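You operate a simulated robot arm through the tools that you are given. There is no shell and no other tool.

You run a simulated robot arm. Do the job below in one go: nothing can be reset, and whatever is moved stays where it is left.

Task
Turn the loose cream star wheel to 3 and tighten it.
Fine: washer one is off, leave it off; open the outfeed cover, tighten the black star knob, then shut the cover.

It is judged by the outcome, as a careful person would: the job done as asked, and still so three seconds after it is handed in. It fails if anything else is knocked over, pushed out of place, dropped, spilled or broken. A push-on lid holds only when it is set on centred and level and pressed home; a screw cap is set on level and turned clockwise until tight.

Robot
A 6-joint arm with a fingered hand, fixed in place. Base frame: the origin is at the foot of the arm, x ahead of it, y to its left, z up; the work surface is at about z = 1.12. Units: m, rad, N and s.
With the tool pointing down near the work surface it reaches from about 0.1 to 0.62 m from the base axis. Its first joint turns from -2.897 to 2.897 rad. Payload 4 kg.
The TCP is the grasp point between the finger pads, 0.026 m short of the fingertips. In the tool frame z runs along the fingers and y along their closing line. The gripper opens to 0.148 m. The gripper's body begins 0.073 m behind the TCP. The gripper is a hand of 3 fingers: y runs from the thumb to the fingers, the wrist lies at [0, 0, -0.239] in the tool frame, and closing takes about 1.5 s.
Orientation is told as [roll, pitch, yaw] about the base's x, y, z axes, in that order, counted from this pose: with the fingers straight down and closing along the base's y, the tool's x points along the base's -x, its y along +y and its z along -z.

Tools
- The arm moves only by the tool send_rows. Its argument "commands" is a list of rows, each a list of 6 numbers: the shift along the tool's x, y, z in m, then the turn, a rotation vector about the tool's x, y, z in rad. In form: [[x, y, z, rx, ry, rz], ...]. A call has 1 to 20 rows; each row shifts and turns the commanded pose from where the row before left it, along the tool's axes as they then stand. "hand" is the finger opening in m, from 0 to 0.148, set as the call begins (left out, the last holds). Rows are played at 5 a second. More than 0.05 m and 0.15 rad between two rows, or a gripper value outside its range, and nothing of the call is played. A pose out of reach is approached as far as the arm can. The call stops where the force on the tool passes 40 N (or 10 N more than at its start, if that is more) or the arm is blocked; 0.2 s more then pass. Each finger travels about 0.153 m/s and halts on what it meets, pressing with about 31 N; the grip force reading is that of the motor and also rises with nothing between the fingers. The clock runs only during rows and for 0.2 s after the last one: add rows that do not move to give the fingers time. The reply holds the time, the measured pose of the TCP, the force on the tool along the base axes, the opening and the grip force, in the units named above and with some noise, with the torque about the TCP (base axes, N m) and any sound that the robot's microphone picked up.
- Cameras (640 x 400 px; columns grow to the right, rows downward): "scene" is fixed at [0.2184, 0.6489, 1.5107]; the picture's right is [-0.81, -0.59, 0.00], its down [-0.35, 0.48, -0.80] and it looks along [0.47, -0.65, -0.60] (base axes); focal length 309 px, centre (320, 200). "wrist" rides on the gripper at [0.068, -0.039, -0.09] in the tool frame; the picture's right is [0.50, 0.87, 0.00], its down [-0.65, 0.38, -0.65] and it looks along [-0.57, 0.33, 0.76] (tool axes); focal length 222 px, centre (320, 200). There is no depth. A picture from a camera that has moved, and an enlarged one, comes with that camera's place and axes in the base frame and with its lens.
- snapshot(camera): a new picture of that camera. It takes no simulated time.
- lift_body(by): slides the trunk up (or, below 0, down) by that many m; the arm rides with it, the base frame stays. It gives what a move gives, with no picture.
- move_fingers(finger1, finger2, thumb_bend): sets how far each is bent, from 0 (flat) to 1 (curled in); at 0.3 the hand is open as for a grip, at 0.7 the pads meet at the TCP. One left out holds its place. A second passes; each finger stops where it meets its share of the squeeze, and holds until it gets a number again. A gripper value or a shape takes the hand back. It gives what a move gives, with no picture; readings hold the bend of each and the force on the fingers (four entries, about 0 where the hand has none), thumb and palm.
- set_grasp(shape): the hand has 3 fingers and takes this shape, open, in about a second: jaw (thumb against the fingers, like two jaws); tri (thumb and two fingers); tip (a fingertip pinch); poke (one finger out to press); point (the index stretched); flat (the hand flat); cup (the hand cupped); fist (a fist). The gripper value then closes the fingers along that shape, each until it touches; the sizes above hold for jaw. It gives what a move gives, with no picture.
- inspect(camera, box): a new picture of the part [left, top, right, bottom] of that camera's present view, enlarged. It takes no simulated time.
- finish_job(): hands the job in; it is judged then, once.

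Nothing tells you positions but the pictures and the camera data. Unless the task says otherwise, let go and move clear before handing in.

The tools are called after ">>>" by a JSON object that holds its "name" and its "arguments". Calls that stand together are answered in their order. send_rows: Moves the arm, as the interface text tells. Its arguments: {"type":"object","properties":{"commands":{"type":"array","items":{"type":"array","items":{"type":"number"}}},"hand":{"type":"number"}},"required":["commands"]} The other tools are called the same way: lift_body (by) slides the trunk up or down; set_grasp (shape) gives the hand a shape; move_fingers (finger1, finger2, thumb_bend) moves the fingers one by one; snapshot (camera) takes a picture; inspect (camera, box) takes an enlarged picture of a part of a camera's view; finish_job () hands the job in.

At the start:

```text
t: 0.0
tool_pos: [0.4686, 0.0909, 1.203]
tcp_rot: [-0.001, 0.002, -0.001]
contact_force: [0.8, -0.7, -0.2]
torque: [0.02, 0.0, 0.0]
opening: 0.1479
grip_force: 0.0
shape: jaw
bend: [0.3, 0.3, 0.3]
finger forces: [0.0, 0.0, 0.1, 0.1, 0.0, 0.0]
trunk travel left (down, up): [-0.25, 0.067]
```

scene: 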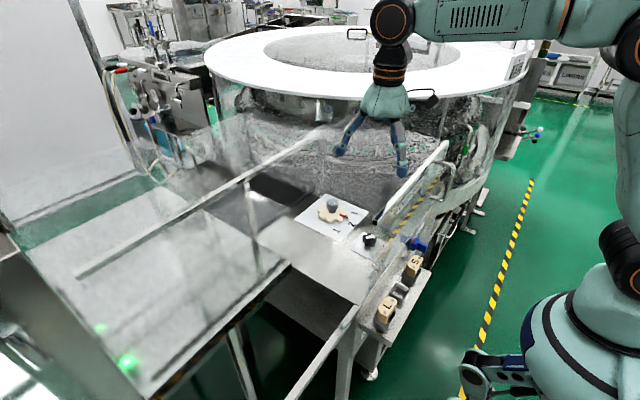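
wrist: 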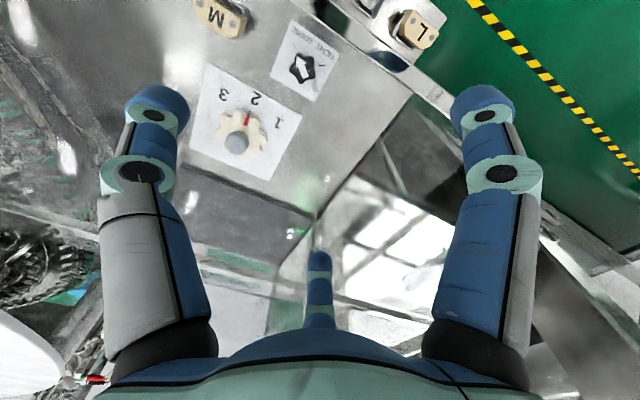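

I see a cream star wheel on a white plate marked 1-2-3, a black star knob beside it on another plate, and some lettered blocks. I'll look closer before I move anything.

>>> {"name": "inspect", "arguments": {"camera": "scene", "box": [260, 170, 460, 340]}}

>>> {"name": "inspect", "arguments": {"camera": "wrist", "box": [180, 0, 460, 200]}}

>>> {"name": "inspect", "arguments": {"camera": "scene", "box": [280, 180, 400, 260]}}

```text
2.35 times, centred on (360, 255) of scene
camera zoom: at [0.2184, 0.6489, 1.5107], right [-0.81, -0.59, 0.0], down [-0.35, 0.48, -0.8], along [0.47, -0.65, -0.6], focal length 727 px, centre (226, 71)
```

zoom: 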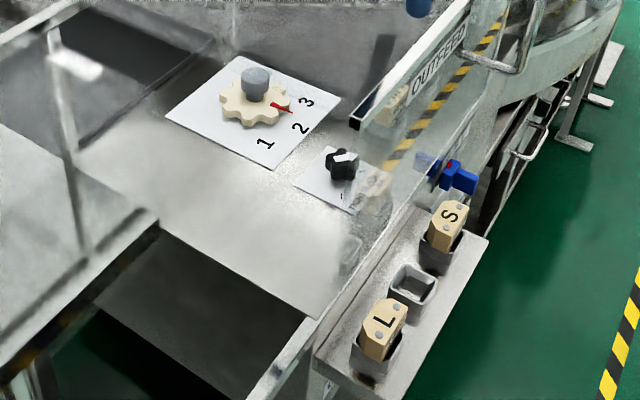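

```text
2.00 times, centred on (320, 100) of wrist
camera zoom: at [0.402, 0.0521, 1.2933], right [-0.5, 0.87, 0.0], down [0.65, 0.38, 0.65], along [0.57, 0.33, -0.76], focal length 444 px, centre (320, 400)
```

zoom: 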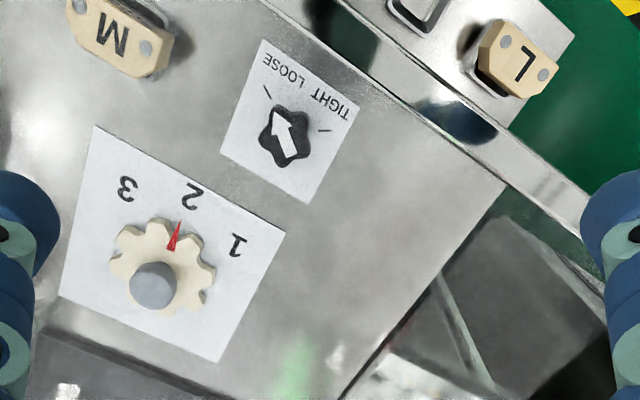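

```text
5.00 times, centred on (340, 220) of scene
camera zoom: at [0.2184, 0.6489, 1.5107], right [-0.81, -0.59, 0.0], down [-0.35, 0.48, -0.8], along [0.47, -0.65, -0.6], focal length 1545 px, centre (220, 100)
```

zoom: 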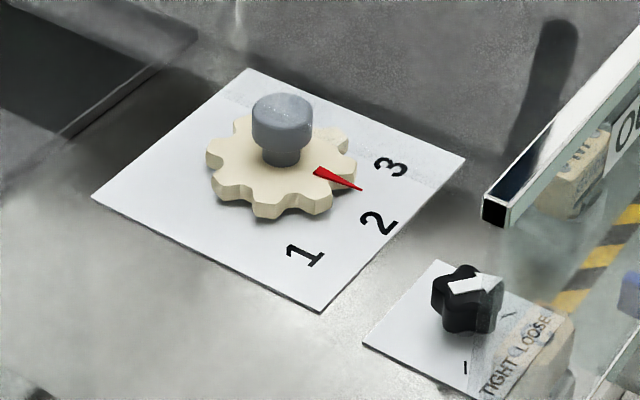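

The black knob points at LOOSE and the wheel's red pointer is near 2. A clear panel marked OUTFEED stands near the knob, so I'll look closer at that cover.

>>> {"name": "inspect", "arguments": {"camera": "scene", "box": [350, 120, 510, 220]}}

>>> {"name": "inspect", "arguments": {"camera": "scene", "box": [340, 200, 460, 275]}}

>>> {"name": "inspect", "arguments": {"camera": "wrist", "box": [180, 60, 340, 200]}}

>>> {"name": "inspect", "arguments": {"camera": "wrist", "box": [0, 0, 240, 150]}}

>>> {"name": "snapshot", "arguments": {"camera": "scene"}}

```text
4.00 times, centred on (430, 170) of scene
camera zoom: at [0.2184, 0.6489, 1.5107], right [-0.81, -0.59, 0.0], down [-0.35, 0.48, -0.8], along [0.47, -0.65, -0.6], focal length 1236 px, centre (-120, 320)
```

zoom: 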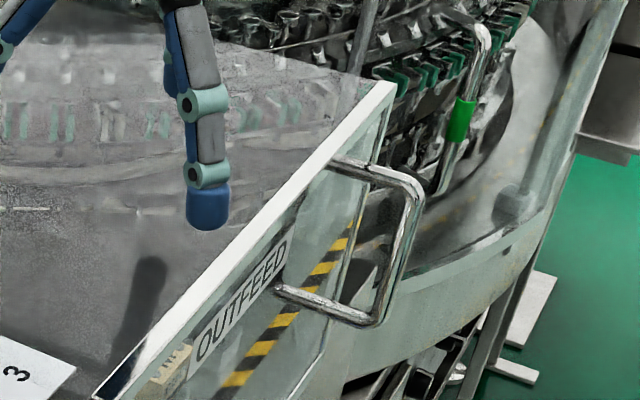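

```text
5.33 times, centred on (400, 238) of scene
camera zoom: at [0.2184, 0.6489, 1.5107], right [-0.81, -0.59, 0.0], down [-0.35, 0.48, -0.8], along [0.47, -0.65, -0.6], focal length 1648 px, centre (-107, 0)
```

zoom: 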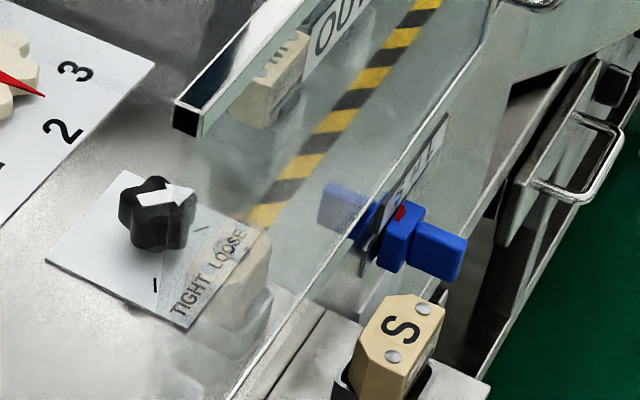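

```text
2.86 times, centred on (260, 130) of wrist
camera zoom: at [0.402, 0.0521, 1.2933], right [-0.5, 0.87, 0.0], down [0.65, 0.38, 0.65], along [0.57, 0.33, -0.76], focal length 635 px, centre (491, 400)
```

zoom: 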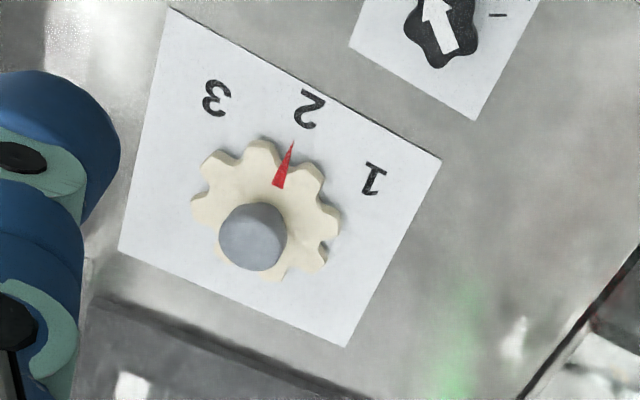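

```text
2.67 times, centred on (120, 75) of wrist
camera zoom: at [0.402, 0.0521, 1.2933], right [-0.5, 0.87, 0.0], down [0.65, 0.38, 0.65], along [0.57, 0.33, -0.76], focal length 592 px, centre (853, 533)
```

zoom: 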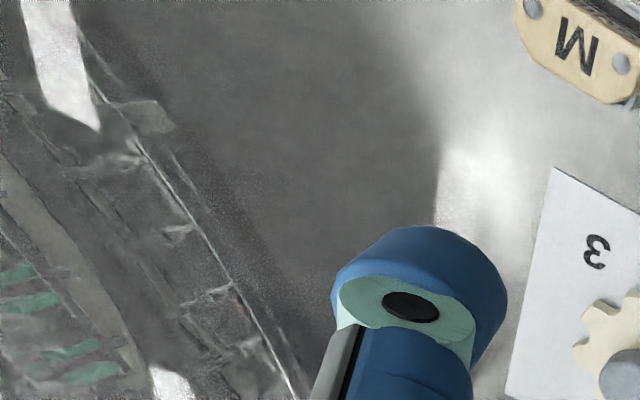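

```text
taken
```

scene: 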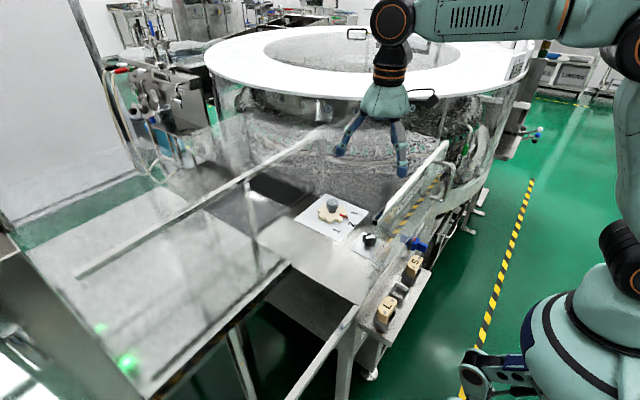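

The two cameras together put the wheel plate near z≈0.91, lower than I expected, with the wheel near (0.61, 0.01) and the black knob near (0.47, 0.06). I need more detail on the clear cover and on the blue part beside it.

>>> {"name": "inspect", "arguments": {"camera": "scene", "box": [396, 205, 444, 235]}}

>>> {"name": "inspect", "arguments": {"camera": "scene", "box": [365, 180, 429, 220]}}

>>> {"name": "inspect", "arguments": {"camera": "scene", "box": [400, 120, 480, 170]}}

>>> {"name": "inspect", "arguments": {"camera": "scene", "box": [350, 220, 414, 260]}}

>>> {"name": "inspect", "arguments": {"camera": "wrist", "box": [200, 0, 360, 100]}}

```text
13.33 times, centred on (420, 220) of scene
camera zoom: at [0.2184, 0.6489, 1.5107], right [-0.81, -0.59, 0.0], down [-0.35, 0.48, -0.8], along [0.47, -0.65, -0.6], focal length 4120 px, centre (-1013, -67)
```

zoom: 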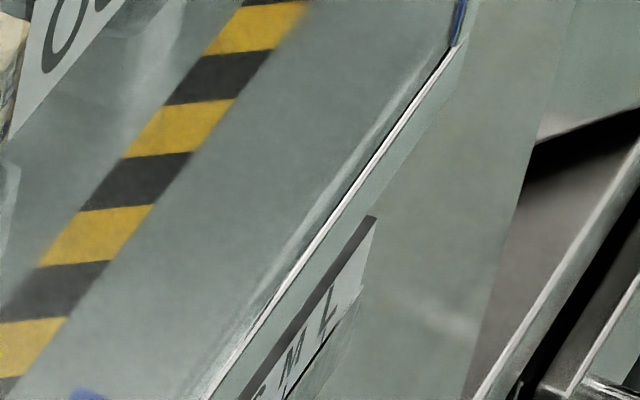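

```text
10.00 times, centred on (397, 200) of scene
camera zoom: at [0.2184, 0.6489, 1.5107], right [-0.81, -0.59, 0.0], down [-0.35, 0.48, -0.8], along [0.47, -0.65, -0.6], focal length 3090 px, centre (-450, 200)
```

zoom: 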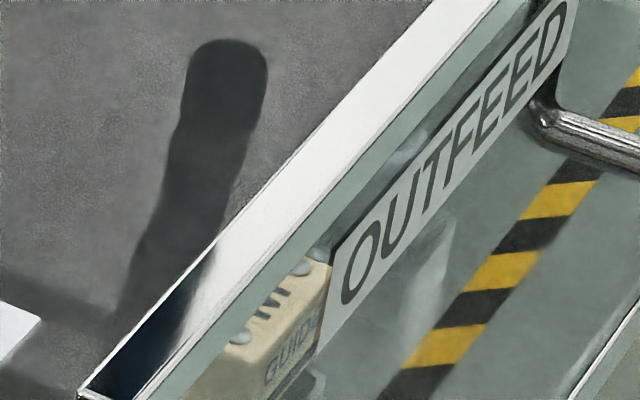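

```text
8.00 times, centred on (440, 145) of scene
camera zoom: at [0.2184, 0.6489, 1.5107], right [-0.81, -0.59, 0.0], down [-0.35, 0.48, -0.8], along [0.47, -0.65, -0.6], focal length 2472 px, centre (-640, 640)
```

zoom: 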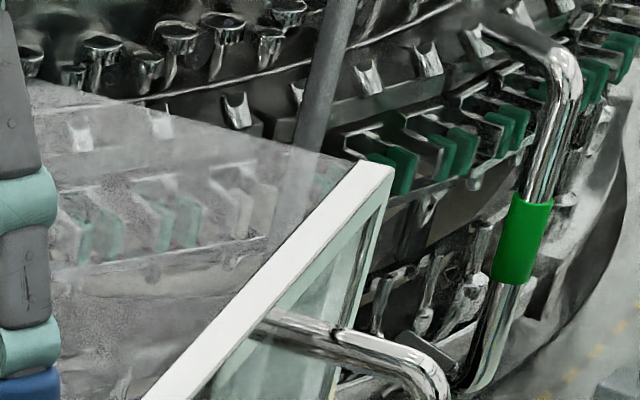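

```text
10.00 times, centred on (382, 240) of scene
camera zoom: at [0.2184, 0.6489, 1.5107], right [-0.81, -0.59, 0.0], down [-0.35, 0.48, -0.8], along [0.47, -0.65, -0.6], focal length 3090 px, centre (-300, -200)
```

zoom: 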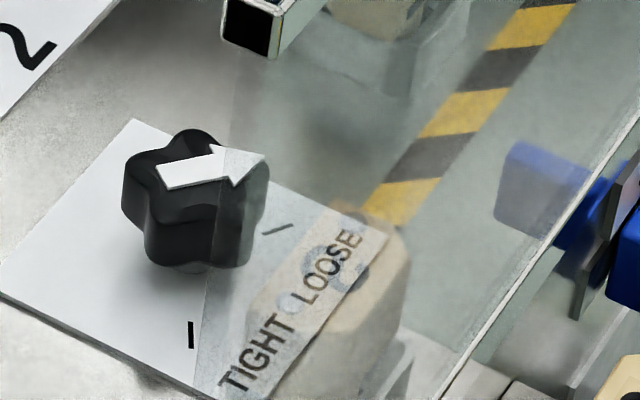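

```text
4.00 times, centred on (280, 50) of wrist
camera zoom: at [0.402, 0.0521, 1.2933], right [-0.5, 0.87, 0.0], down [0.65, 0.38, 0.65], along [0.57, 0.33, -0.76], focal length 888 px, centre (480, 800)
```

zoom: 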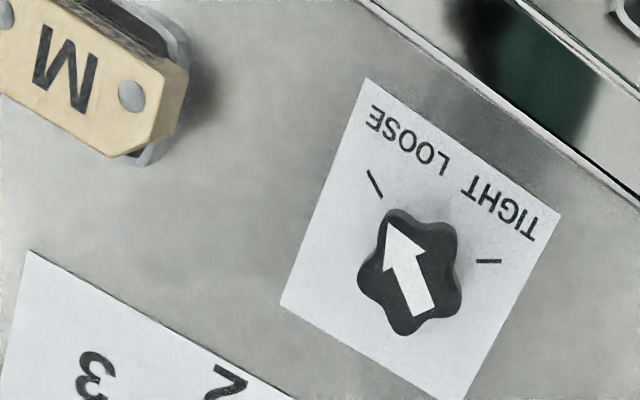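

From the ghost reflection, the clear OUTFEED cover looks like an upright panel at about x≈0.40, with its rail near z≈1.12. I'll raise the hand and draw it back to see the cover and its handle with the wrist camera.

>>> {"name": "send_rows", "arguments": {"commands": [[0, 0, -0.04, 0, 0, 0], [0.02, 0, -0.04, 0, 0, 0], [0.04, 0, -0.03, 0, 0, 0], [0.04, 0, 0, 0, 0, 0], [0.04, 0, 0, 0, 0, 0], [0, 0, 0, 0, 0, 0]]}}

>>> {"name": "snapshot", "arguments": {"camera": "wrist"}}

>>> {"name": "snapshot", "arguments": {"camera": "scene"}}

```text
t: 1.4
tool_pos: [0.3289, 0.0921, 1.3138]
tcp_rot: [0.001, -0.002, -0.001]
contact_force: [-0.4, -0.2, -0.5]
torque: [0.0, 0.01, 0.0]
opening: 0.1478
grip_force: 0.0
shape: jaw
bend: [0.3, 0.3, 0.3]
finger forces: [0.0, 0.0, 0.0, 0.0, 0.1, 0.0]
trunk travel left (down, up): [-0.25, 0.067]
```

```text
taken
camera wrist: at [0.2627, 0.0528, 1.404], right [-0.5, 0.87, 0.0], down [0.66, 0.38, 0.65], along [0.57, 0.33, -0.76], focal length 222 px, centre (320, 200)
```

wrist: 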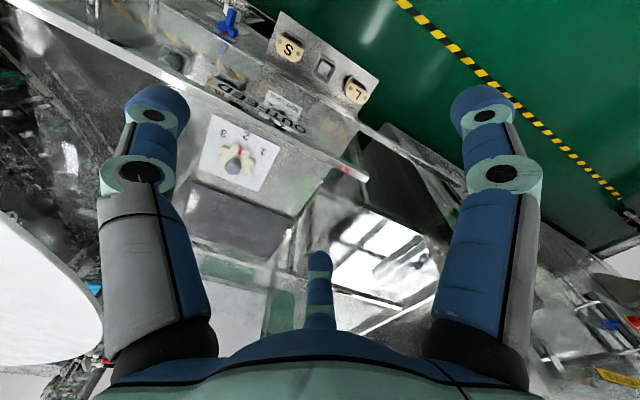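

```text
taken
```

scene: 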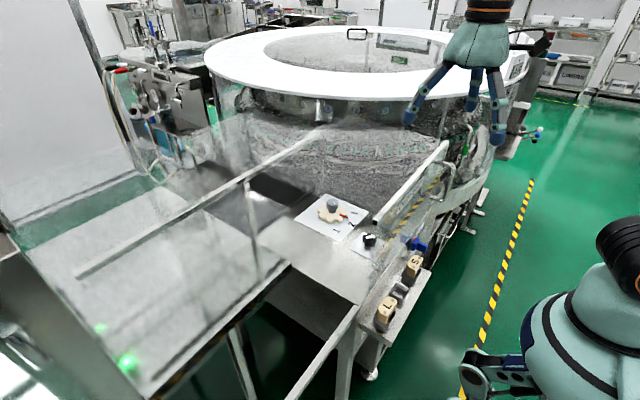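

>>> {"name": "inspect", "arguments": {"camera": "wrist", "box": [140, 0, 400, 200]}}

>>> {"name": "inspect", "arguments": {"camera": "wrist", "box": [80, 0, 240, 100]}}

>>> {"name": "inspect", "arguments": {"camera": "wrist", "box": [180, 60, 340, 160]}}

>>> {"name": "inspect", "arguments": {"camera": "wrist", "box": [300, 110, 428, 190]}}

```text
2.00 times, centred on (270, 100) of wrist
camera zoom: at [0.2627, 0.0528, 1.404], right [-0.5, 0.87, 0.0], down [0.66, 0.38, 0.65], along [0.57, 0.33, -0.76], focal length 444 px, centre (420, 400)
```

zoom: 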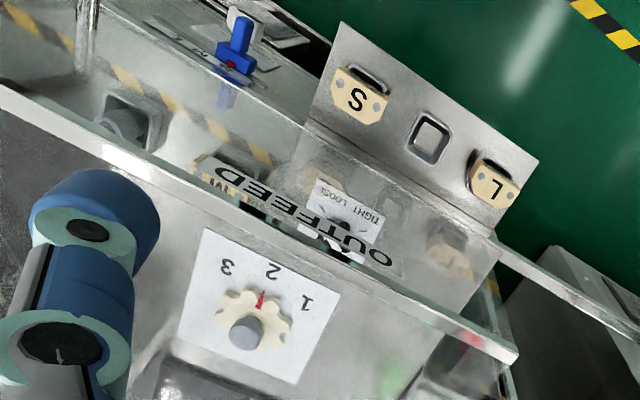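

```text
4.00 times, centred on (160, 50) of wrist
camera zoom: at [0.2627, 0.0528, 1.404], right [-0.5, 0.87, 0.0], down [0.66, 0.38, 0.65], along [0.57, 0.33, -0.76], focal length 888 px, centre (960, 800)
```

zoom: 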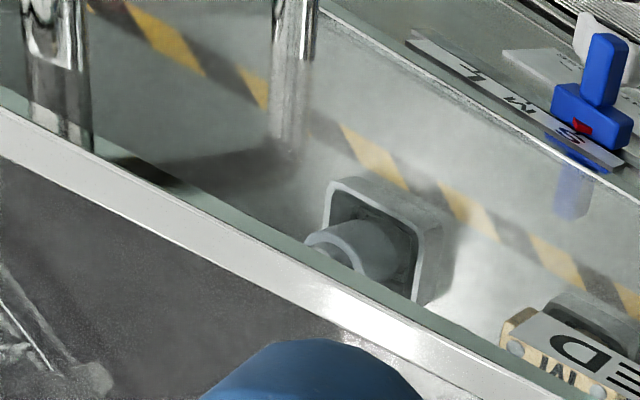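

```text
4.00 times, centred on (260, 110) of wrist
camera zoom: at [0.2627, 0.0528, 1.404], right [-0.5, 0.87, 0.0], down [0.66, 0.38, 0.65], along [0.57, 0.33, -0.76], focal length 888 px, centre (560, 560)
```

zoom: 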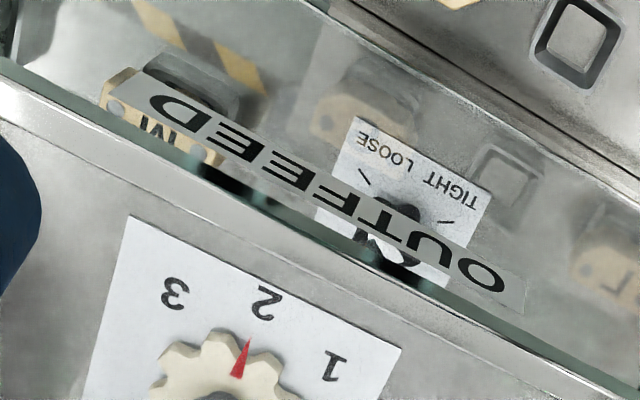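

```text
5.00 times, centred on (364, 150) of wrist
camera zoom: at [0.2627, 0.0528, 1.404], right [-0.5, 0.87, 0.0], down [0.66, 0.38, 0.65], along [0.57, 0.33, -0.76], focal length 1111 px, centre (100, 450)
```

zoom: 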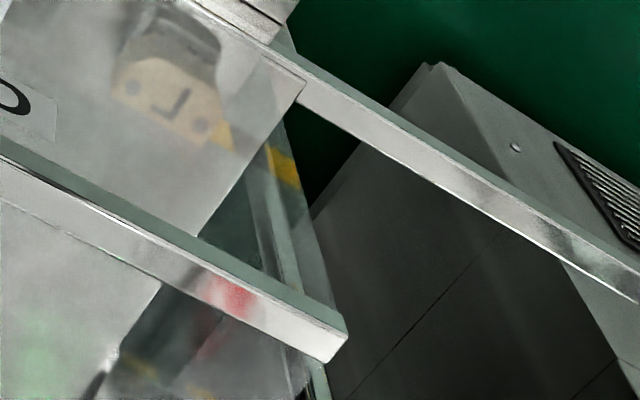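

The cover is an upright clear panel at about x≈0.40–0.41, with a U-handle sticking out toward the robot near y≈-0.15. I'll move the wrist camera over to look at the handle and the far end, to see how the cover opens.

>>> {"name": "send_rows", "arguments": {"commands": [[0.01, -0.045, 0.005, 0, 0, 0], [0.01, -0.045, 0.005, 0, 0, 0], [0.01, -0.045, 0.005, 0, 0, 0], [0.01, -0.045, 0.005, 0, 0, 0], [0.01, -0.045, 0.005, 0, 0, 0], [0.01, -0.045, 0.005, 0, 0, 0], [0.01, -0.045, 0.005, 0, 0, 0], [0, 0, 0, 0, 0, 0]]}}

>>> {"name": "snapshot", "arguments": {"camera": "wrist"}}

```text
t: 3.2
tool_pos: [0.2588, -0.2234, 1.2783]
tcp_rot: [0.0, -0.002, 0.001]
contact_force: [-0.2, -0.6, 0.2]
torque: [-0.01, 0.0, -0.01]
opening: 0.148
grip_force: 0.1
shape: jaw
bend: [0.3, 0.3, 0.3]
finger forces: [0.0, 0.0, 0.0, 0.0, 0.0, 0.0]
trunk travel left (down, up): [-0.25, 0.067]
```

```text
taken
camera wrist: at [0.1924, -0.2625, 1.3678], right [-0.5, 0.87, 0.0], down [0.65, 0.38, 0.65], along [0.57, 0.33, -0.76], focal length 222 px, centre (320, 200)
```

wrist: 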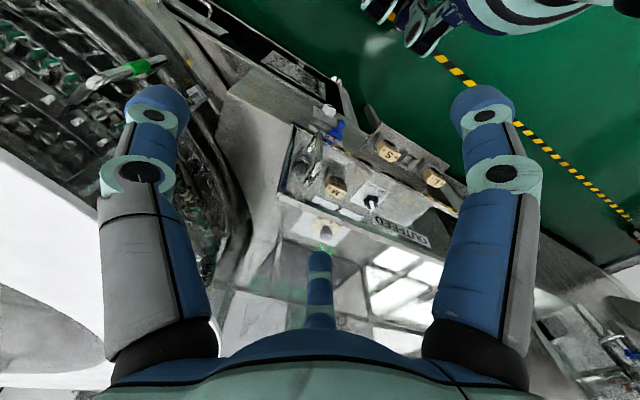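

>>> {"name": "inspect", "arguments": {"camera": "wrist", "box": [260, 100, 460, 260]}}

>>> {"name": "inspect", "arguments": {"camera": "wrist", "box": [270, 110, 350, 210]}}

>>> {"name": "inspect", "arguments": {"camera": "wrist", "box": [350, 170, 478, 250]}}

>>> {"name": "inspect", "arguments": {"camera": "wrist", "box": [200, 20, 360, 120]}}

```text
2.50 times, centred on (360, 180) of wrist
camera zoom: at [0.1924, -0.2625, 1.3678], right [-0.5, 0.87, 0.0], down [0.65, 0.38, 0.65], along [0.57, 0.33, -0.76], focal length 555 px, centre (220, 250)
```

zoom: 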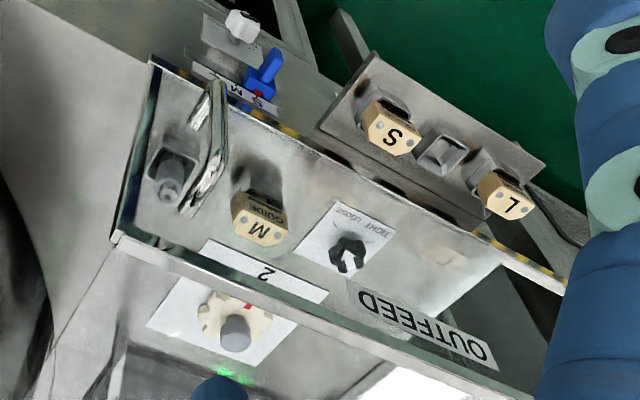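

```text
4.00 times, centred on (310, 160) of wrist
camera zoom: at [0.1924, -0.2625, 1.3678], right [-0.5, 0.87, 0.0], down [0.65, 0.38, 0.65], along [0.57, 0.33, -0.76], focal length 888 px, centre (360, 360)
```

zoom: 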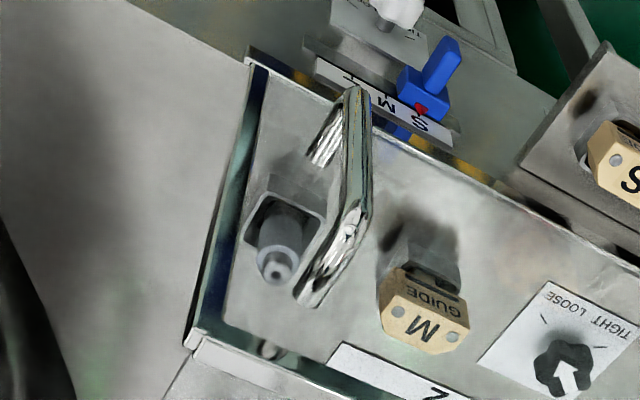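

```text
5.00 times, centred on (414, 210) of wrist
camera zoom: at [0.1924, -0.2625, 1.3678], right [-0.5, 0.87, 0.0], down [0.65, 0.38, 0.65], along [0.57, 0.33, -0.76], focal length 1111 px, centre (-150, 150)
```

zoom: 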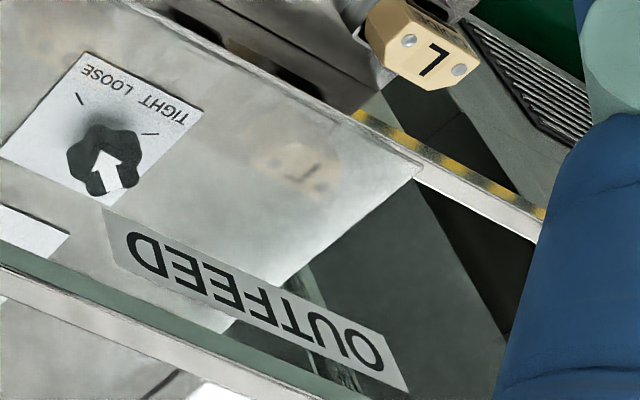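

```text
4.00 times, centred on (280, 70) of wrist
camera zoom: at [0.1924, -0.2625, 1.3678], right [-0.5, 0.87, 0.0], down [0.65, 0.38, 0.65], along [0.57, 0.33, -0.76], focal length 888 px, centre (480, 720)
```

zoom: 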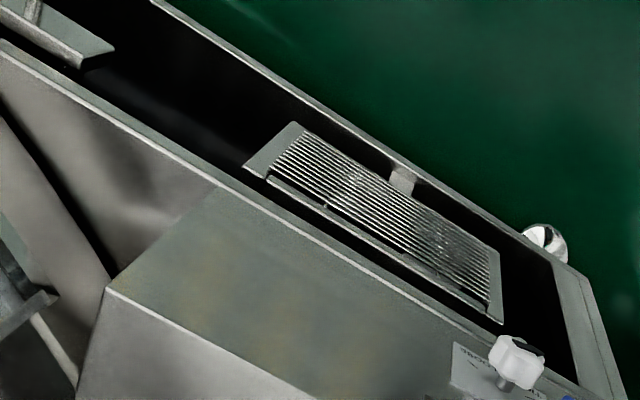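

The handle is a vertical U near y≈-0.17 on the clear front panel, and there also seems to be a clear top pane running back from the rail. I'll look for hinges or tracks before I touch anything.

>>> {"name": "inspect", "arguments": {"camera": "scene", "box": [230, 110, 390, 210]}}

>>> {"name": "inspect", "arguments": {"camera": "scene", "box": [380, 125, 460, 175]}}

>>> {"name": "inspect", "arguments": {"camera": "scene", "box": [400, 140, 464, 220]}}

>>> {"name": "inspect", "arguments": {"camera": "wrist", "box": [270, 175, 350, 225]}}

>>> {"name": "inspect", "arguments": {"camera": "scene", "box": [340, 210, 440, 330]}}

```text
4.00 times, centred on (310, 160) of scene
camera zoom: at [0.2184, 0.6489, 1.5107], right [-0.81, -0.59, 0.0], down [-0.35, 0.48, -0.8], along [0.47, -0.65, -0.6], focal length 1236 px, centre (360, 360)
```

zoom: 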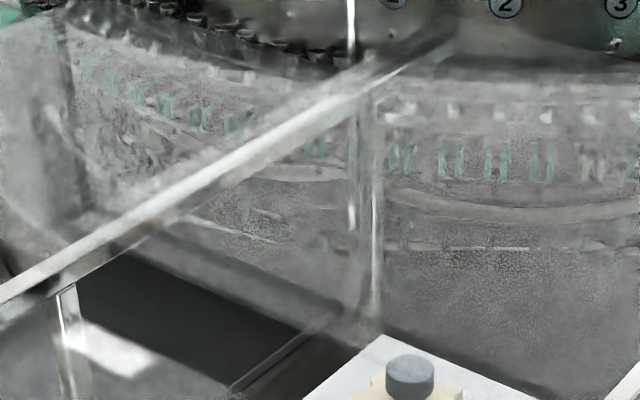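

```text
8.00 times, centred on (420, 150) of scene
camera zoom: at [0.2184, 0.6489, 1.5107], right [-0.81, -0.59, 0.0], down [-0.35, 0.48, -0.8], along [0.47, -0.65, -0.6], focal length 2472 px, centre (-480, 600)
```

zoom: 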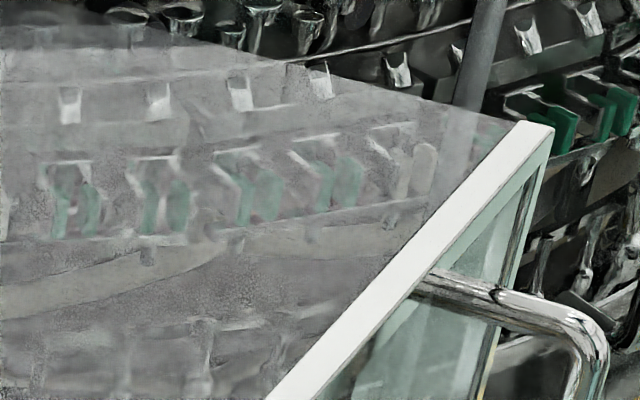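

```text
5.00 times, centred on (432, 180) of scene
camera zoom: at [0.2184, 0.6489, 1.5107], right [-0.81, -0.59, 0.0], down [-0.35, 0.48, -0.8], along [0.47, -0.65, -0.6], focal length 1545 px, centre (-240, 300)
```

zoom: 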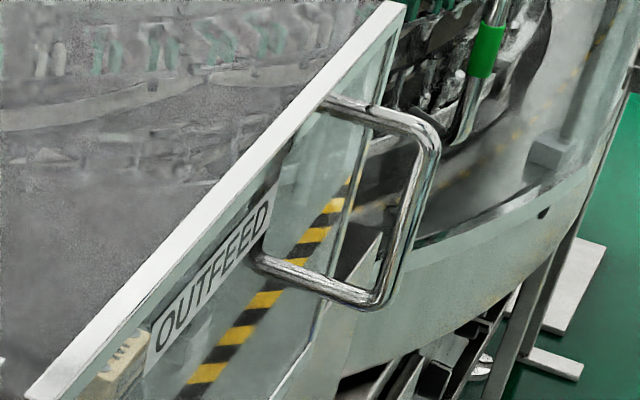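

```text
8.00 times, centred on (310, 200) of wrist
camera zoom: at [0.1924, -0.2625, 1.3678], right [-0.5, 0.87, 0.0], down [0.65, 0.38, 0.65], along [0.57, 0.33, -0.76], focal length 1777 px, centre (400, 200)
```

zoom: 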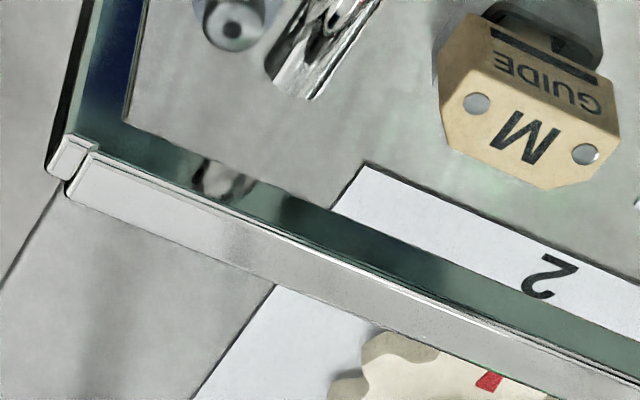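

```text
3.33 times, centred on (390, 270) of scene
camera zoom: at [0.2184, 0.6489, 1.5107], right [-0.81, -0.59, 0.0], down [-0.35, 0.48, -0.8], along [0.47, -0.65, -0.6], focal length 1030 px, centre (87, -33)
```

zoom: 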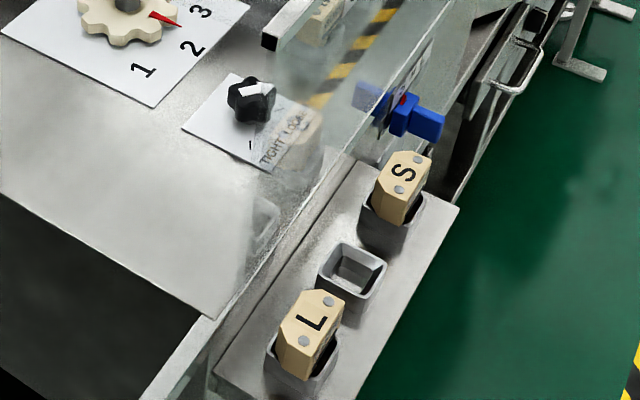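

I now have a clear view of the handle, the front pane and the top rail, but I can't tell whether there is a top pane or how the cover moves. I'll view it from the +y side with the hand turned.

>>> {"name": "send_rows", "arguments": {"commands": [[-0.0111, 0.0453, -0.0042, 0, 0, 0], [-0.0111, 0.0453, -0.0042, 0, 0, 0], [-0.0111, 0.0453, -0.0042, 0, 0, 0], [-0.0111, 0.0453, -0.0042, 0, 0, 0], [-0.0111, 0.0453, -0.0042, 0, 0, 0], [-0.0111, 0.0453, -0.0042, 0, 0, 0], [-0.0111, 0.0453, -0.0042, 0, 0, 0], [-0.0111, 0.0453, -0.0042, 0, 0, 0], [-0.0111, 0.0453, -0.0042, 0, 0, 0], [-0.0111, 0.0453, -0.0042, 0, 0, 0], [0, 0, 0, 0, 0, 0]]}}

>>> {"name": "send_rows", "arguments": {"commands": [[0, 0, 0, 0, 0, 0.143], [0, 0, 0, 0, 0, 0.143], [0, 0, 0, 0, 0, 0.143], [0, 0, 0, 0, 0, 0.143], [0, 0, 0, 0, 0, 0.143], [0, 0, 0, 0, 0, 0.143], [0, 0, 0, 0, 0, 0.143], [0, 0, 0, 0, 0, 0.143], [0, 0, 0, 0, 0, 0.143], [0, 0, 0, 0, 0, 0.143], [0, 0, 0, 0, 0, 0.143], [0, 0, 0, 0, 0, 0]]}}

>>> {"name": "snapshot", "arguments": {"camera": "wrist"}}

```text
t: 5.6
tool_pos: [0.3698, 0.23, 1.3184]
tcp_rot: [0.0, -0.001, 0.001]
contact_force: [0.0, 0.3, 0.5]
torque: [-0.01, 0.01, 0.03]
opening: 0.1478
grip_force: 0.0
shape: jaw
bend: [0.3, 0.3, 0.3]
finger forces: [0.0, 0.0, 0.1, 0.0, 0.1, 0.1]
trunk travel left (down, up): [-0.25, 0.067]
```

```text
t: 8.2
tool_pos: [0.3711, 0.229, 1.3213]
tcp_rot: [0.002, -0.002, -1.574]
contact_force: [0.0, 0.2, 0.3]
torque: [-0.01, 0.01, -0.01]
opening: 0.148
grip_force: 0.1
shape: jaw
bend: [0.3, 0.3, 0.3]
finger forces: [0.0, 0.1, 0.0, 0.0, 0.1, 0.1]
trunk travel left (down, up): [-0.25, 0.067]
```

```text
taken
camera wrist: at [0.3319, 0.2966, 1.4103], right [0.87, 0.5, 0.0], down [0.38, -0.66, 0.65], along [0.33, -0.57, -0.76], focal length 222 px, centre (320, 200)
```

wrist: 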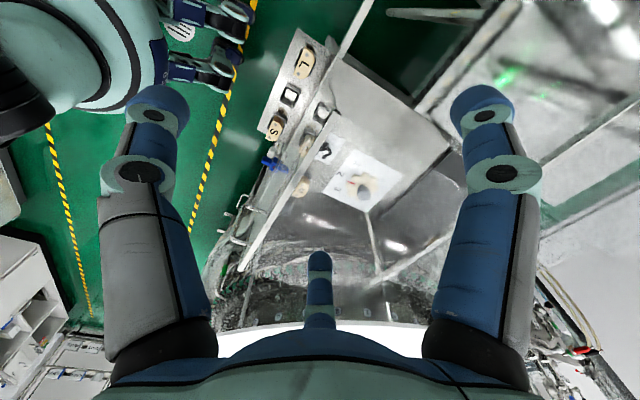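

>>> {"name": "inspect", "arguments": {"camera": "wrist", "box": [220, 20, 480, 300]}}

>>> {"name": "inspect", "arguments": {"camera": "wrist", "box": [230, 130, 430, 290]}}

>>> {"name": "inspect", "arguments": {"camera": "wrist", "box": [250, 60, 410, 200]}}

```text
1.43 times, centred on (350, 160) of wrist
camera zoom: at [0.3319, 0.2966, 1.4103], right [0.87, 0.5, 0.0], down [0.38, -0.66, 0.65], along [0.33, -0.57, -0.76], focal length 317 px, centre (277, 257)
```

zoom: 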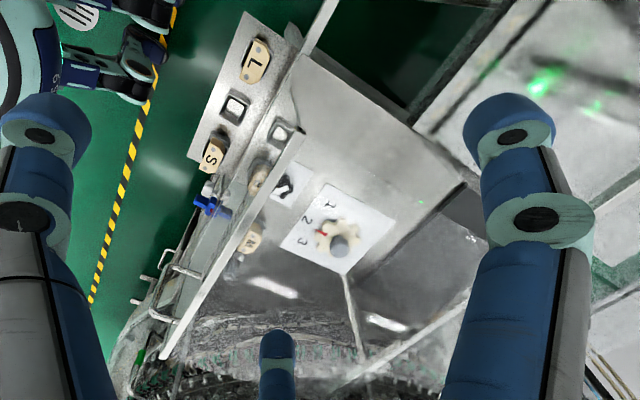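

```text
2.50 times, centred on (330, 210) of wrist
camera zoom: at [0.3319, 0.2966, 1.4103], right [0.87, 0.5, 0.0], down [0.38, -0.66, 0.65], along [0.33, -0.57, -0.76], focal length 555 px, centre (295, 175)
```

zoom: 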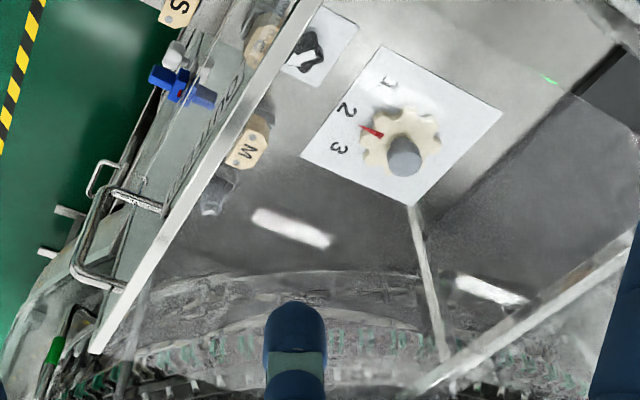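

```text
2.86 times, centred on (330, 130) of wrist
camera zoom: at [0.3319, 0.2966, 1.4103], right [0.87, 0.5, 0.0], down [0.38, -0.66, 0.65], along [0.33, -0.57, -0.76], focal length 635 px, centre (291, 400)
```

zoom: 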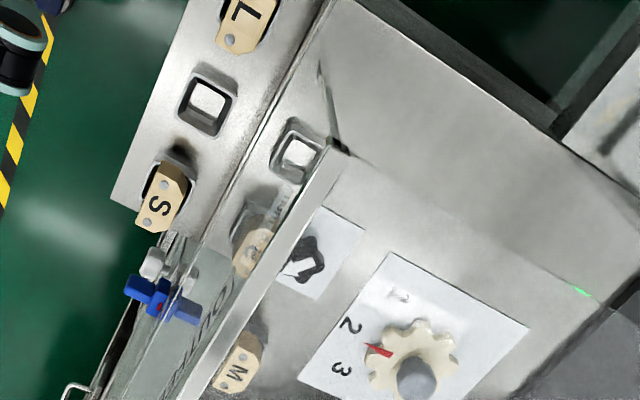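

There is a clear pane on top from the rail back to a rear bar, so the cover looks like a hood with front and top panes. I'll get a closer view of the +y end of the panes to look for hinges.

>>> {"name": "send_rows", "arguments": {"commands": [[0.0465, -0.015, 0, 0, 0, 0], [0.0465, -0.015, 0, 0, 0, 0], [0, 0, 0.046, 0, 0, 0], [0, 0, 0.046, 0, 0, 0], [0, 0, 0.046, 0, 0, 0], [0, 0, 0.046, 0, 0, 0], [0, 0, 0, 0, 0, 0]]}}

>>> {"name": "snapshot", "arguments": {"camera": "wrist"}}

>>> {"name": "inspect", "arguments": {"camera": "wrist", "box": [200, 60, 460, 260]}}

```text
t: 9.8
tool_pos: [0.338, 0.3234, 1.1379]
tcp_rot: [0.002, -0.001, -1.572]
contact_force: [-0.1, -0.8, -0.2]
torque: [0.0, -0.01, -0.01]
opening: 0.1481
grip_force: 0.1
shape: jaw
bend: [0.3, 0.3, 0.3]
finger forces: [0.1, 0.0, 0.0, 0.0, 0.0, 0.0]
trunk travel left (down, up): [-0.25, 0.067]
```

```text
taken
camera wrist: at [0.2999, 0.3906, 1.2274], right [0.87, 0.5, 0.0], down [0.38, -0.66, 0.65], along [0.33, -0.57, -0.76], focal length 222 px, centre (320, 200)
```

wrist: 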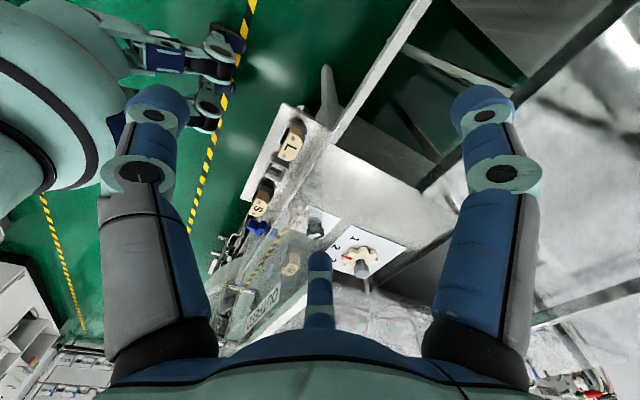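

```text
2.00 times, centred on (330, 160) of wrist
camera zoom: at [0.2999, 0.3906, 1.2274], right [0.87, 0.5, 0.0], down [0.38, -0.66, 0.65], along [0.33, -0.57, -0.76], focal length 444 px, centre (300, 280)
```

zoom: 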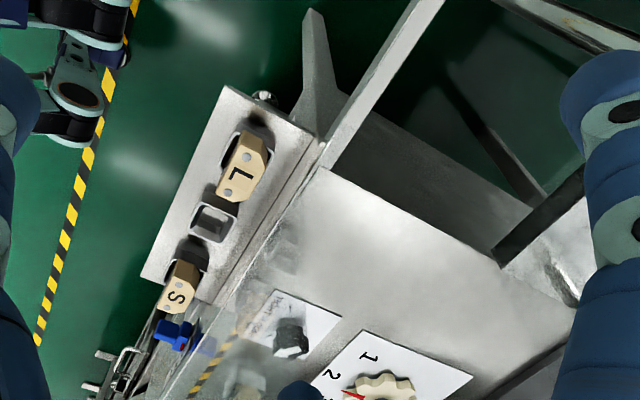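

>>> {"name": "inspect", "arguments": {"camera": "wrist", "box": [240, 140, 400, 260]}}

>>> {"name": "inspect", "arguments": {"camera": "wrist", "box": [200, 220, 320, 350]}}

>>> {"name": "inspect", "arguments": {"camera": "scene", "box": [340, 200, 420, 280]}}

```text
3.33 times, centred on (320, 200) of wrist
camera zoom: at [0.2999, 0.3906, 1.2274], right [0.87, 0.5, 0.0], down [0.38, -0.66, 0.65], along [0.33, -0.57, -0.76], focal length 740 px, centre (320, 200)
```

zoom: 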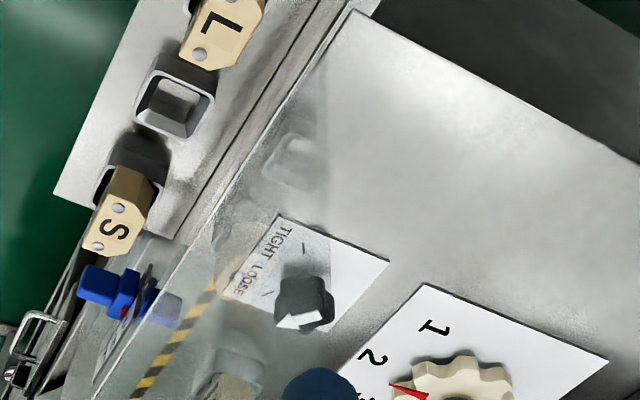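

```text
3.08 times, centred on (260, 285) of wrist
camera zoom: at [0.2999, 0.3906, 1.2274], right [0.87, 0.5, 0.0], down [0.38, -0.66, 0.65], along [0.33, -0.57, -0.76], focal length 684 px, centre (505, -62)
```

zoom: 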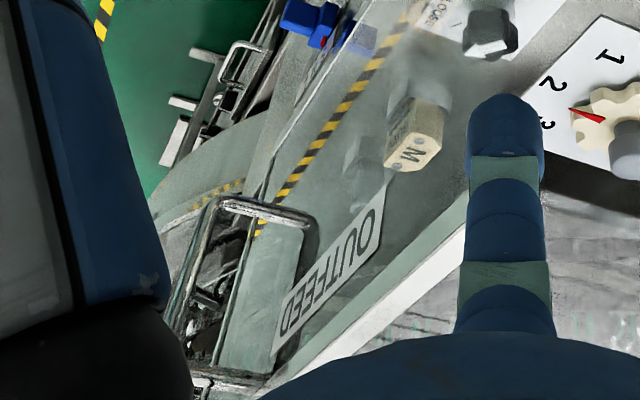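

```text
5.00 times, centred on (380, 240) of scene
camera zoom: at [0.2184, 0.6489, 1.5107], right [-0.81, -0.59, 0.0], down [-0.35, 0.48, -0.8], along [0.47, -0.65, -0.6], focal length 1545 px, centre (20, 0)
```

zoom: 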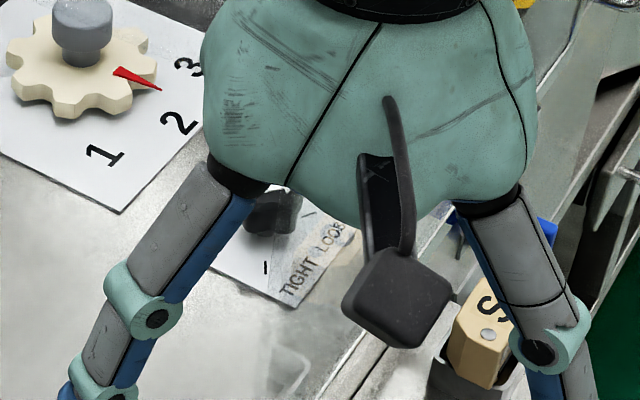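

There are no visible hinges. The handle's vertical bar triangulates to about (0.352, -0.170), z from 0.957 to 1.068, with the pane at x≈0.397. Next I'll check how the fingers close before gripping the bar.

>>> {"name": "send_rows", "arguments": {"commands": [[0, 0, 0, 0, 0, 0], [0, 0, 0, 0, 0, 0], [0, 0, 0, 0, 0, 0], [0, 0, 0, 0, 0, 0], [0, 0, 0, 0, 0, 0]], "hand": 0.05}}

>>> {"name": "snapshot", "arguments": {"camera": "wrist"}}

>>> {"name": "snapshot", "arguments": {"camera": "scene"}}

```text
t: 11.0
tool_pos: [0.3382, 0.3243, 1.1376]
tcp_rot: [0.001, 0.001, -1.573]
contact_force: [0.1, 0.5, 0.1]
torque: [-0.01, -0.01, -0.01]
opening: 0.0503
grip_force: 0.1
shape: jaw
bend: [0.77, 0.77, 0.7]
finger forces: [0.0, 0.1, 0.0, 0.0, 0.0, 0.0]
trunk travel left (down, up): [-0.25, 0.067]
```

```text
taken
camera wrist: at [0.3001, 0.3909, 1.2276], right [0.87, 0.5, 0.0], down [0.38, -0.66, 0.65], along [0.33, -0.57, -0.76], focal length 222 px, centre (320, 200)
```

wrist: 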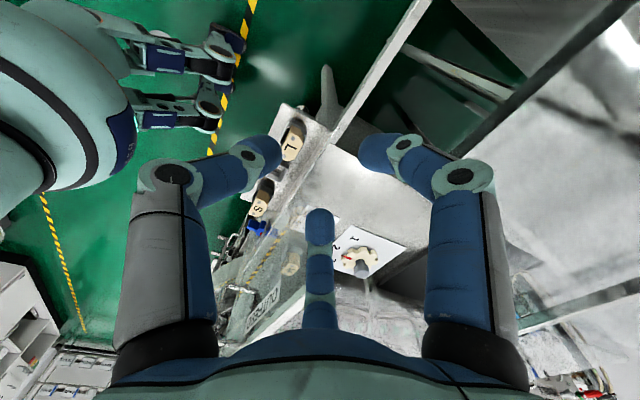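

```text
taken
```

scene: 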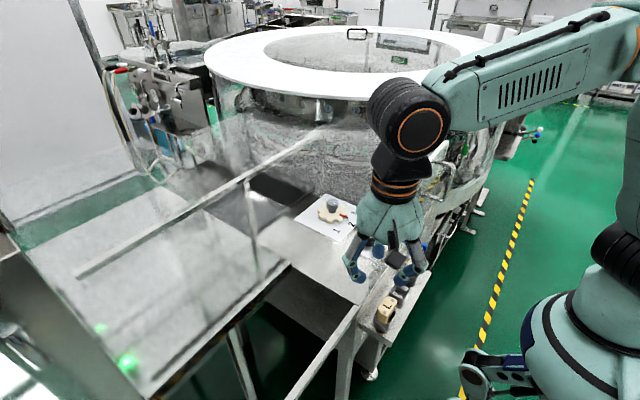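

The hand closes as a three-finger chuck: the thumb is now on the -x side and the fingers are at ±60° around the tool axis. I'll tilt the hand, bring it in front of the cover handle, and look at the handle before gripping.

>>> {"name": "send_rows", "arguments": {"commands": [[0, 0, -0.0433, 0, 0, 0], [0, 0, -0.0433, 0, 0, 0], [0, 0, -0.0433, 0, 0, 0], [-0.0449, -0.0053, 0, 0, 0, 0], [-0.0449, -0.0053, 0, 0, 0, 0], [-0.0449, -0.0053, 0, 0, 0, 0], [-0.0449, -0.0053, 0, 0, 0, 0], [-0.0449, -0.0053, 0, 0, 0, 0], [-0.0449, -0.0053, 0, 0, 0, 0], [-0.0449, -0.0053, 0, 0, 0, 0], [-0.0449, -0.0053, 0, 0, 0, 0], [-0.0449, -0.0053, 0, 0, 0, 0], [-0.0449, -0.0053, 0, 0, 0, 0], [-0.0449, -0.0053, 0, 0, 0, 0], [0, 0, 0, 0, 0, 0]]}}

>>> {"name": "send_rows", "arguments": {"commands": [[0, 0, 0, -0.14, 0, 0], [0, 0, 0, -0.14, 0, 0], [0, 0, 0, -0.14, 0, 0], [0, 0, 0, -0.14, 0, 0], [0, 0, 0, -0.14, 0, 0], [0, 0, 0, 0, 0, 0]]}}

>>> {"name": "snapshot", "arguments": {"camera": "wrist"}}

>>> {"name": "snapshot", "arguments": {"camera": "scene"}}

```text
t: 14.2
tool_pos: [0.2803, -0.1724, 1.2654]
tcp_rot: [0.001, -0.002, -1.574]
contact_force: [-0.5, 0.3, 0.2]
torque: [0.0, 0.02, 0.03]
opening: 0.0502
grip_force: 0.0
shape: jaw
bend: [0.77, 0.77, 0.7]
finger forces: [0.0, 0.1, 0.0, 0.0, 0.0, 0.1]
trunk travel left (down, up): [-0.25, 0.067]
```

```text
t: 15.1
tool_pos: [0.2913, -0.1968, 1.2075]
tcp_rot: [0.367, 0.129, -1.602]
contact_force: [-0.7, -0.6, -0.3]
torque: [0.03, 0.0, -0.02]
opening: 0.0503
grip_force: 0.0
shape: jaw
bend: [0.77, 0.77, 0.7]
finger forces: [0.0, 0.0, 0.0, 0.0, 0.0, 0.0]
trunk travel left (down, up): [-0.25, 0.067]
stopped in row 4: the arm was blocked; the commanded pose is now the measured one
```

```text
taken
camera wrist: at [0.2256, -0.137, 1.2856], right [0.82, 0.43, 0.37], down [0.09, -0.75, 0.66], along [0.56, -0.5, -0.65], focal length 222 px, centre (320, 200)
```

wrist: 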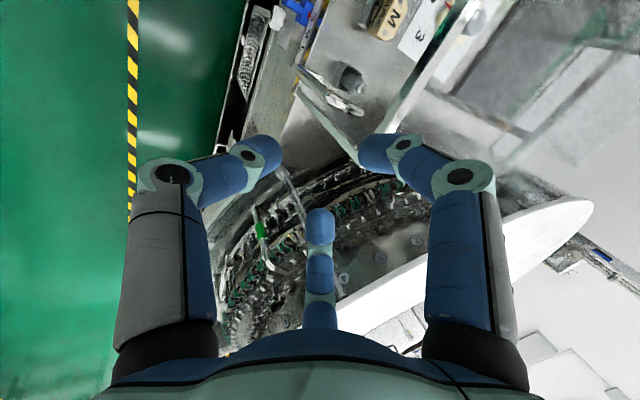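

```text
taken
```

scene: 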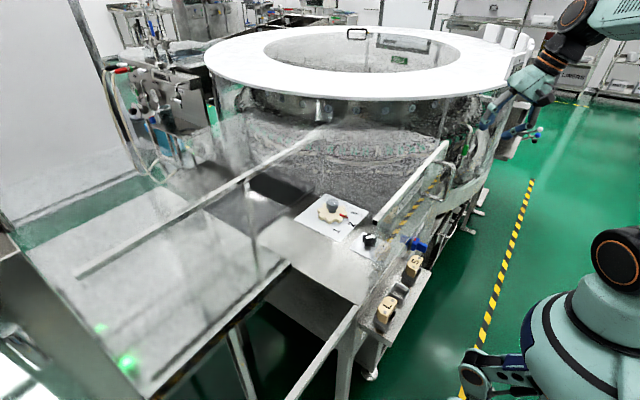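

The tilt was blocked by an arm limit, so I'll bring the tool back to vertical and approach the handle from above instead.

>>> {"name": "send_rows", "arguments": {"commands": [[0, 0, 0, 0.1217, -0.044, 0], [0, 0, 0, 0.1217, -0.044, 0], [0, 0, 0, 0.1217, -0.044, 0], [0, 0, -0.03, 0, 0, 0], [0.012, -0.005, -0.03, 0, 0, 0], [0.012, -0.005, 0, 0, 0, 0], [0, 0, 0, 0, 0, 0]]}}

>>> {"name": "snapshot", "arguments": {"camera": "scene"}}

```text
t: 16.7
tool_pos: [0.284, -0.1718, 1.269]
tcp_rot: [0.004, -0.004, -1.625]
contact_force: [0.4, 0.1, -0.1]
torque: [0.0, -0.01, -0.03]
opening: 0.0504
grip_force: 0.2
shape: jaw
bend: [0.77, 0.77, 0.7]
finger forces: [0.1, 0.0, 0.0, 0.0, 0.0, 0.0]
trunk travel left (down, up): [-0.25, 0.067]
```

```text
taken
```

scene: 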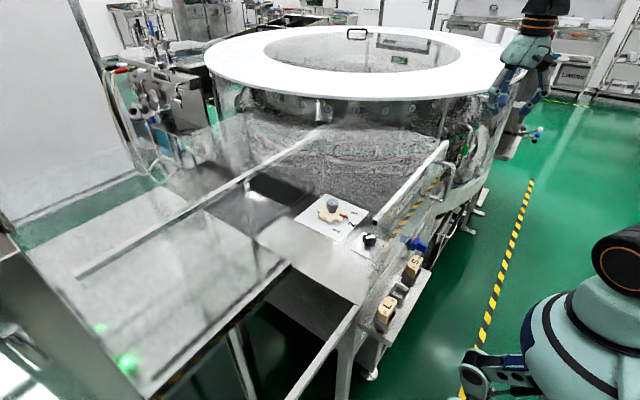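

The tool is vertical again. I'll move above the handle bar and check the alignment before going down.

>>> {"name": "send_rows", "arguments": {"commands": [[0, 0, 0, 0, 0, -0.052], [0.001, 0.03, 0.02, 0, 0, 0], [0.001, 0.03, 0.02, 0, 0, 0], [0, 0, 0.02, 0, 0, 0], [0, 0, 0, 0, 0, 0]], "hand": 0.06}}

>>> {"name": "snapshot", "arguments": {"camera": "wrist"}}

>>> {"name": "inspect", "arguments": {"camera": "wrist", "box": [220, 80, 420, 240]}}

>>> {"name": "inspect", "arguments": {"camera": "scene", "box": [400, 80, 500, 220]}}

```text
t: 17.9
tool_pos: [0.3421, -0.1704, 1.2098]
tcp_rot: [0.004, -0.004, -1.572]
contact_force: [0.2, -0.8, -0.4]
torque: [-0.01, 0.0, -0.02]
opening: 0.0595
grip_force: 0.1
shape: jaw
bend: [0.77, 0.77, 0.7]
finger forces: [0.0, 0.0, 0.0, 0.0, 0.0, 0.0]
trunk travel left (down, up): [-0.25, 0.067]
```

```text
taken
camera wrist: at [0.3035, -0.1027, 1.2988], right [0.87, 0.5, 0.0], down [0.37, -0.65, 0.66], along [0.33, -0.57, -0.75], focal length 222 px, centre (320, 200)
```

wrist: 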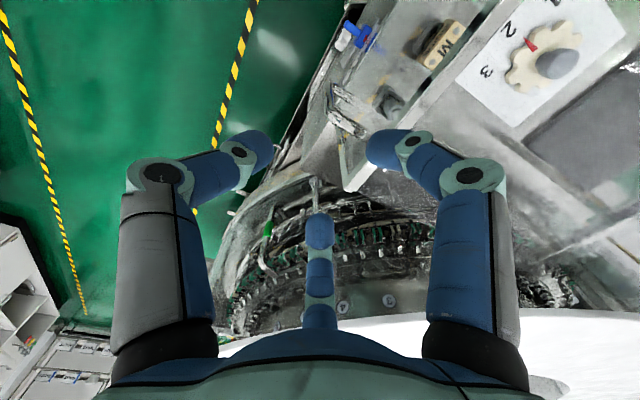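

```text
2.50 times, centred on (320, 160) of wrist
camera zoom: at [0.3035, -0.1027, 1.2988], right [0.87, 0.5, 0.0], down [0.37, -0.65, 0.66], along [0.33, -0.57, -0.75], focal length 555 px, centre (320, 300)
```

zoom: 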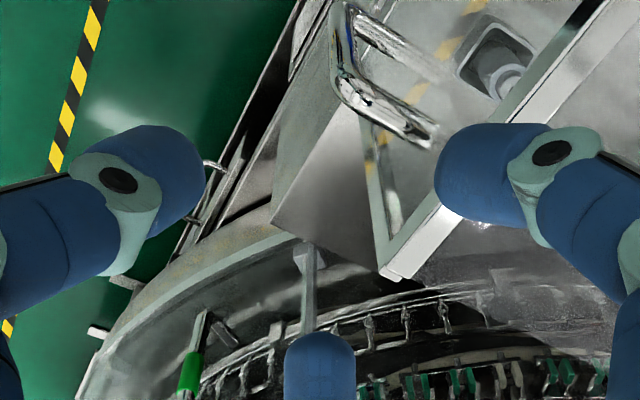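

```text
2.86 times, centred on (450, 150) of scene
camera zoom: at [0.2184, 0.6489, 1.5107], right [-0.81, -0.59, 0.0], down [-0.35, 0.48, -0.8], along [0.47, -0.65, -0.6], focal length 883 px, centre (-51, 343)
```

zoom: 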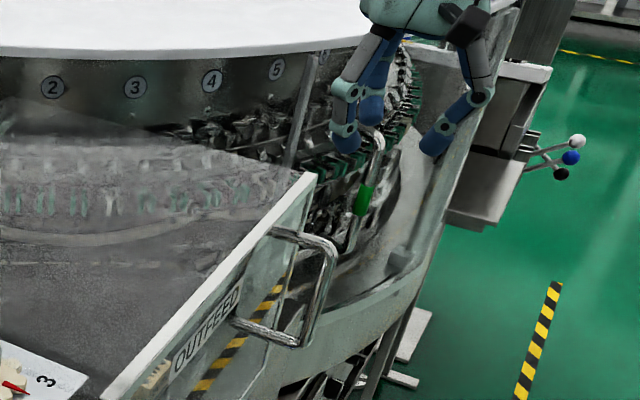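

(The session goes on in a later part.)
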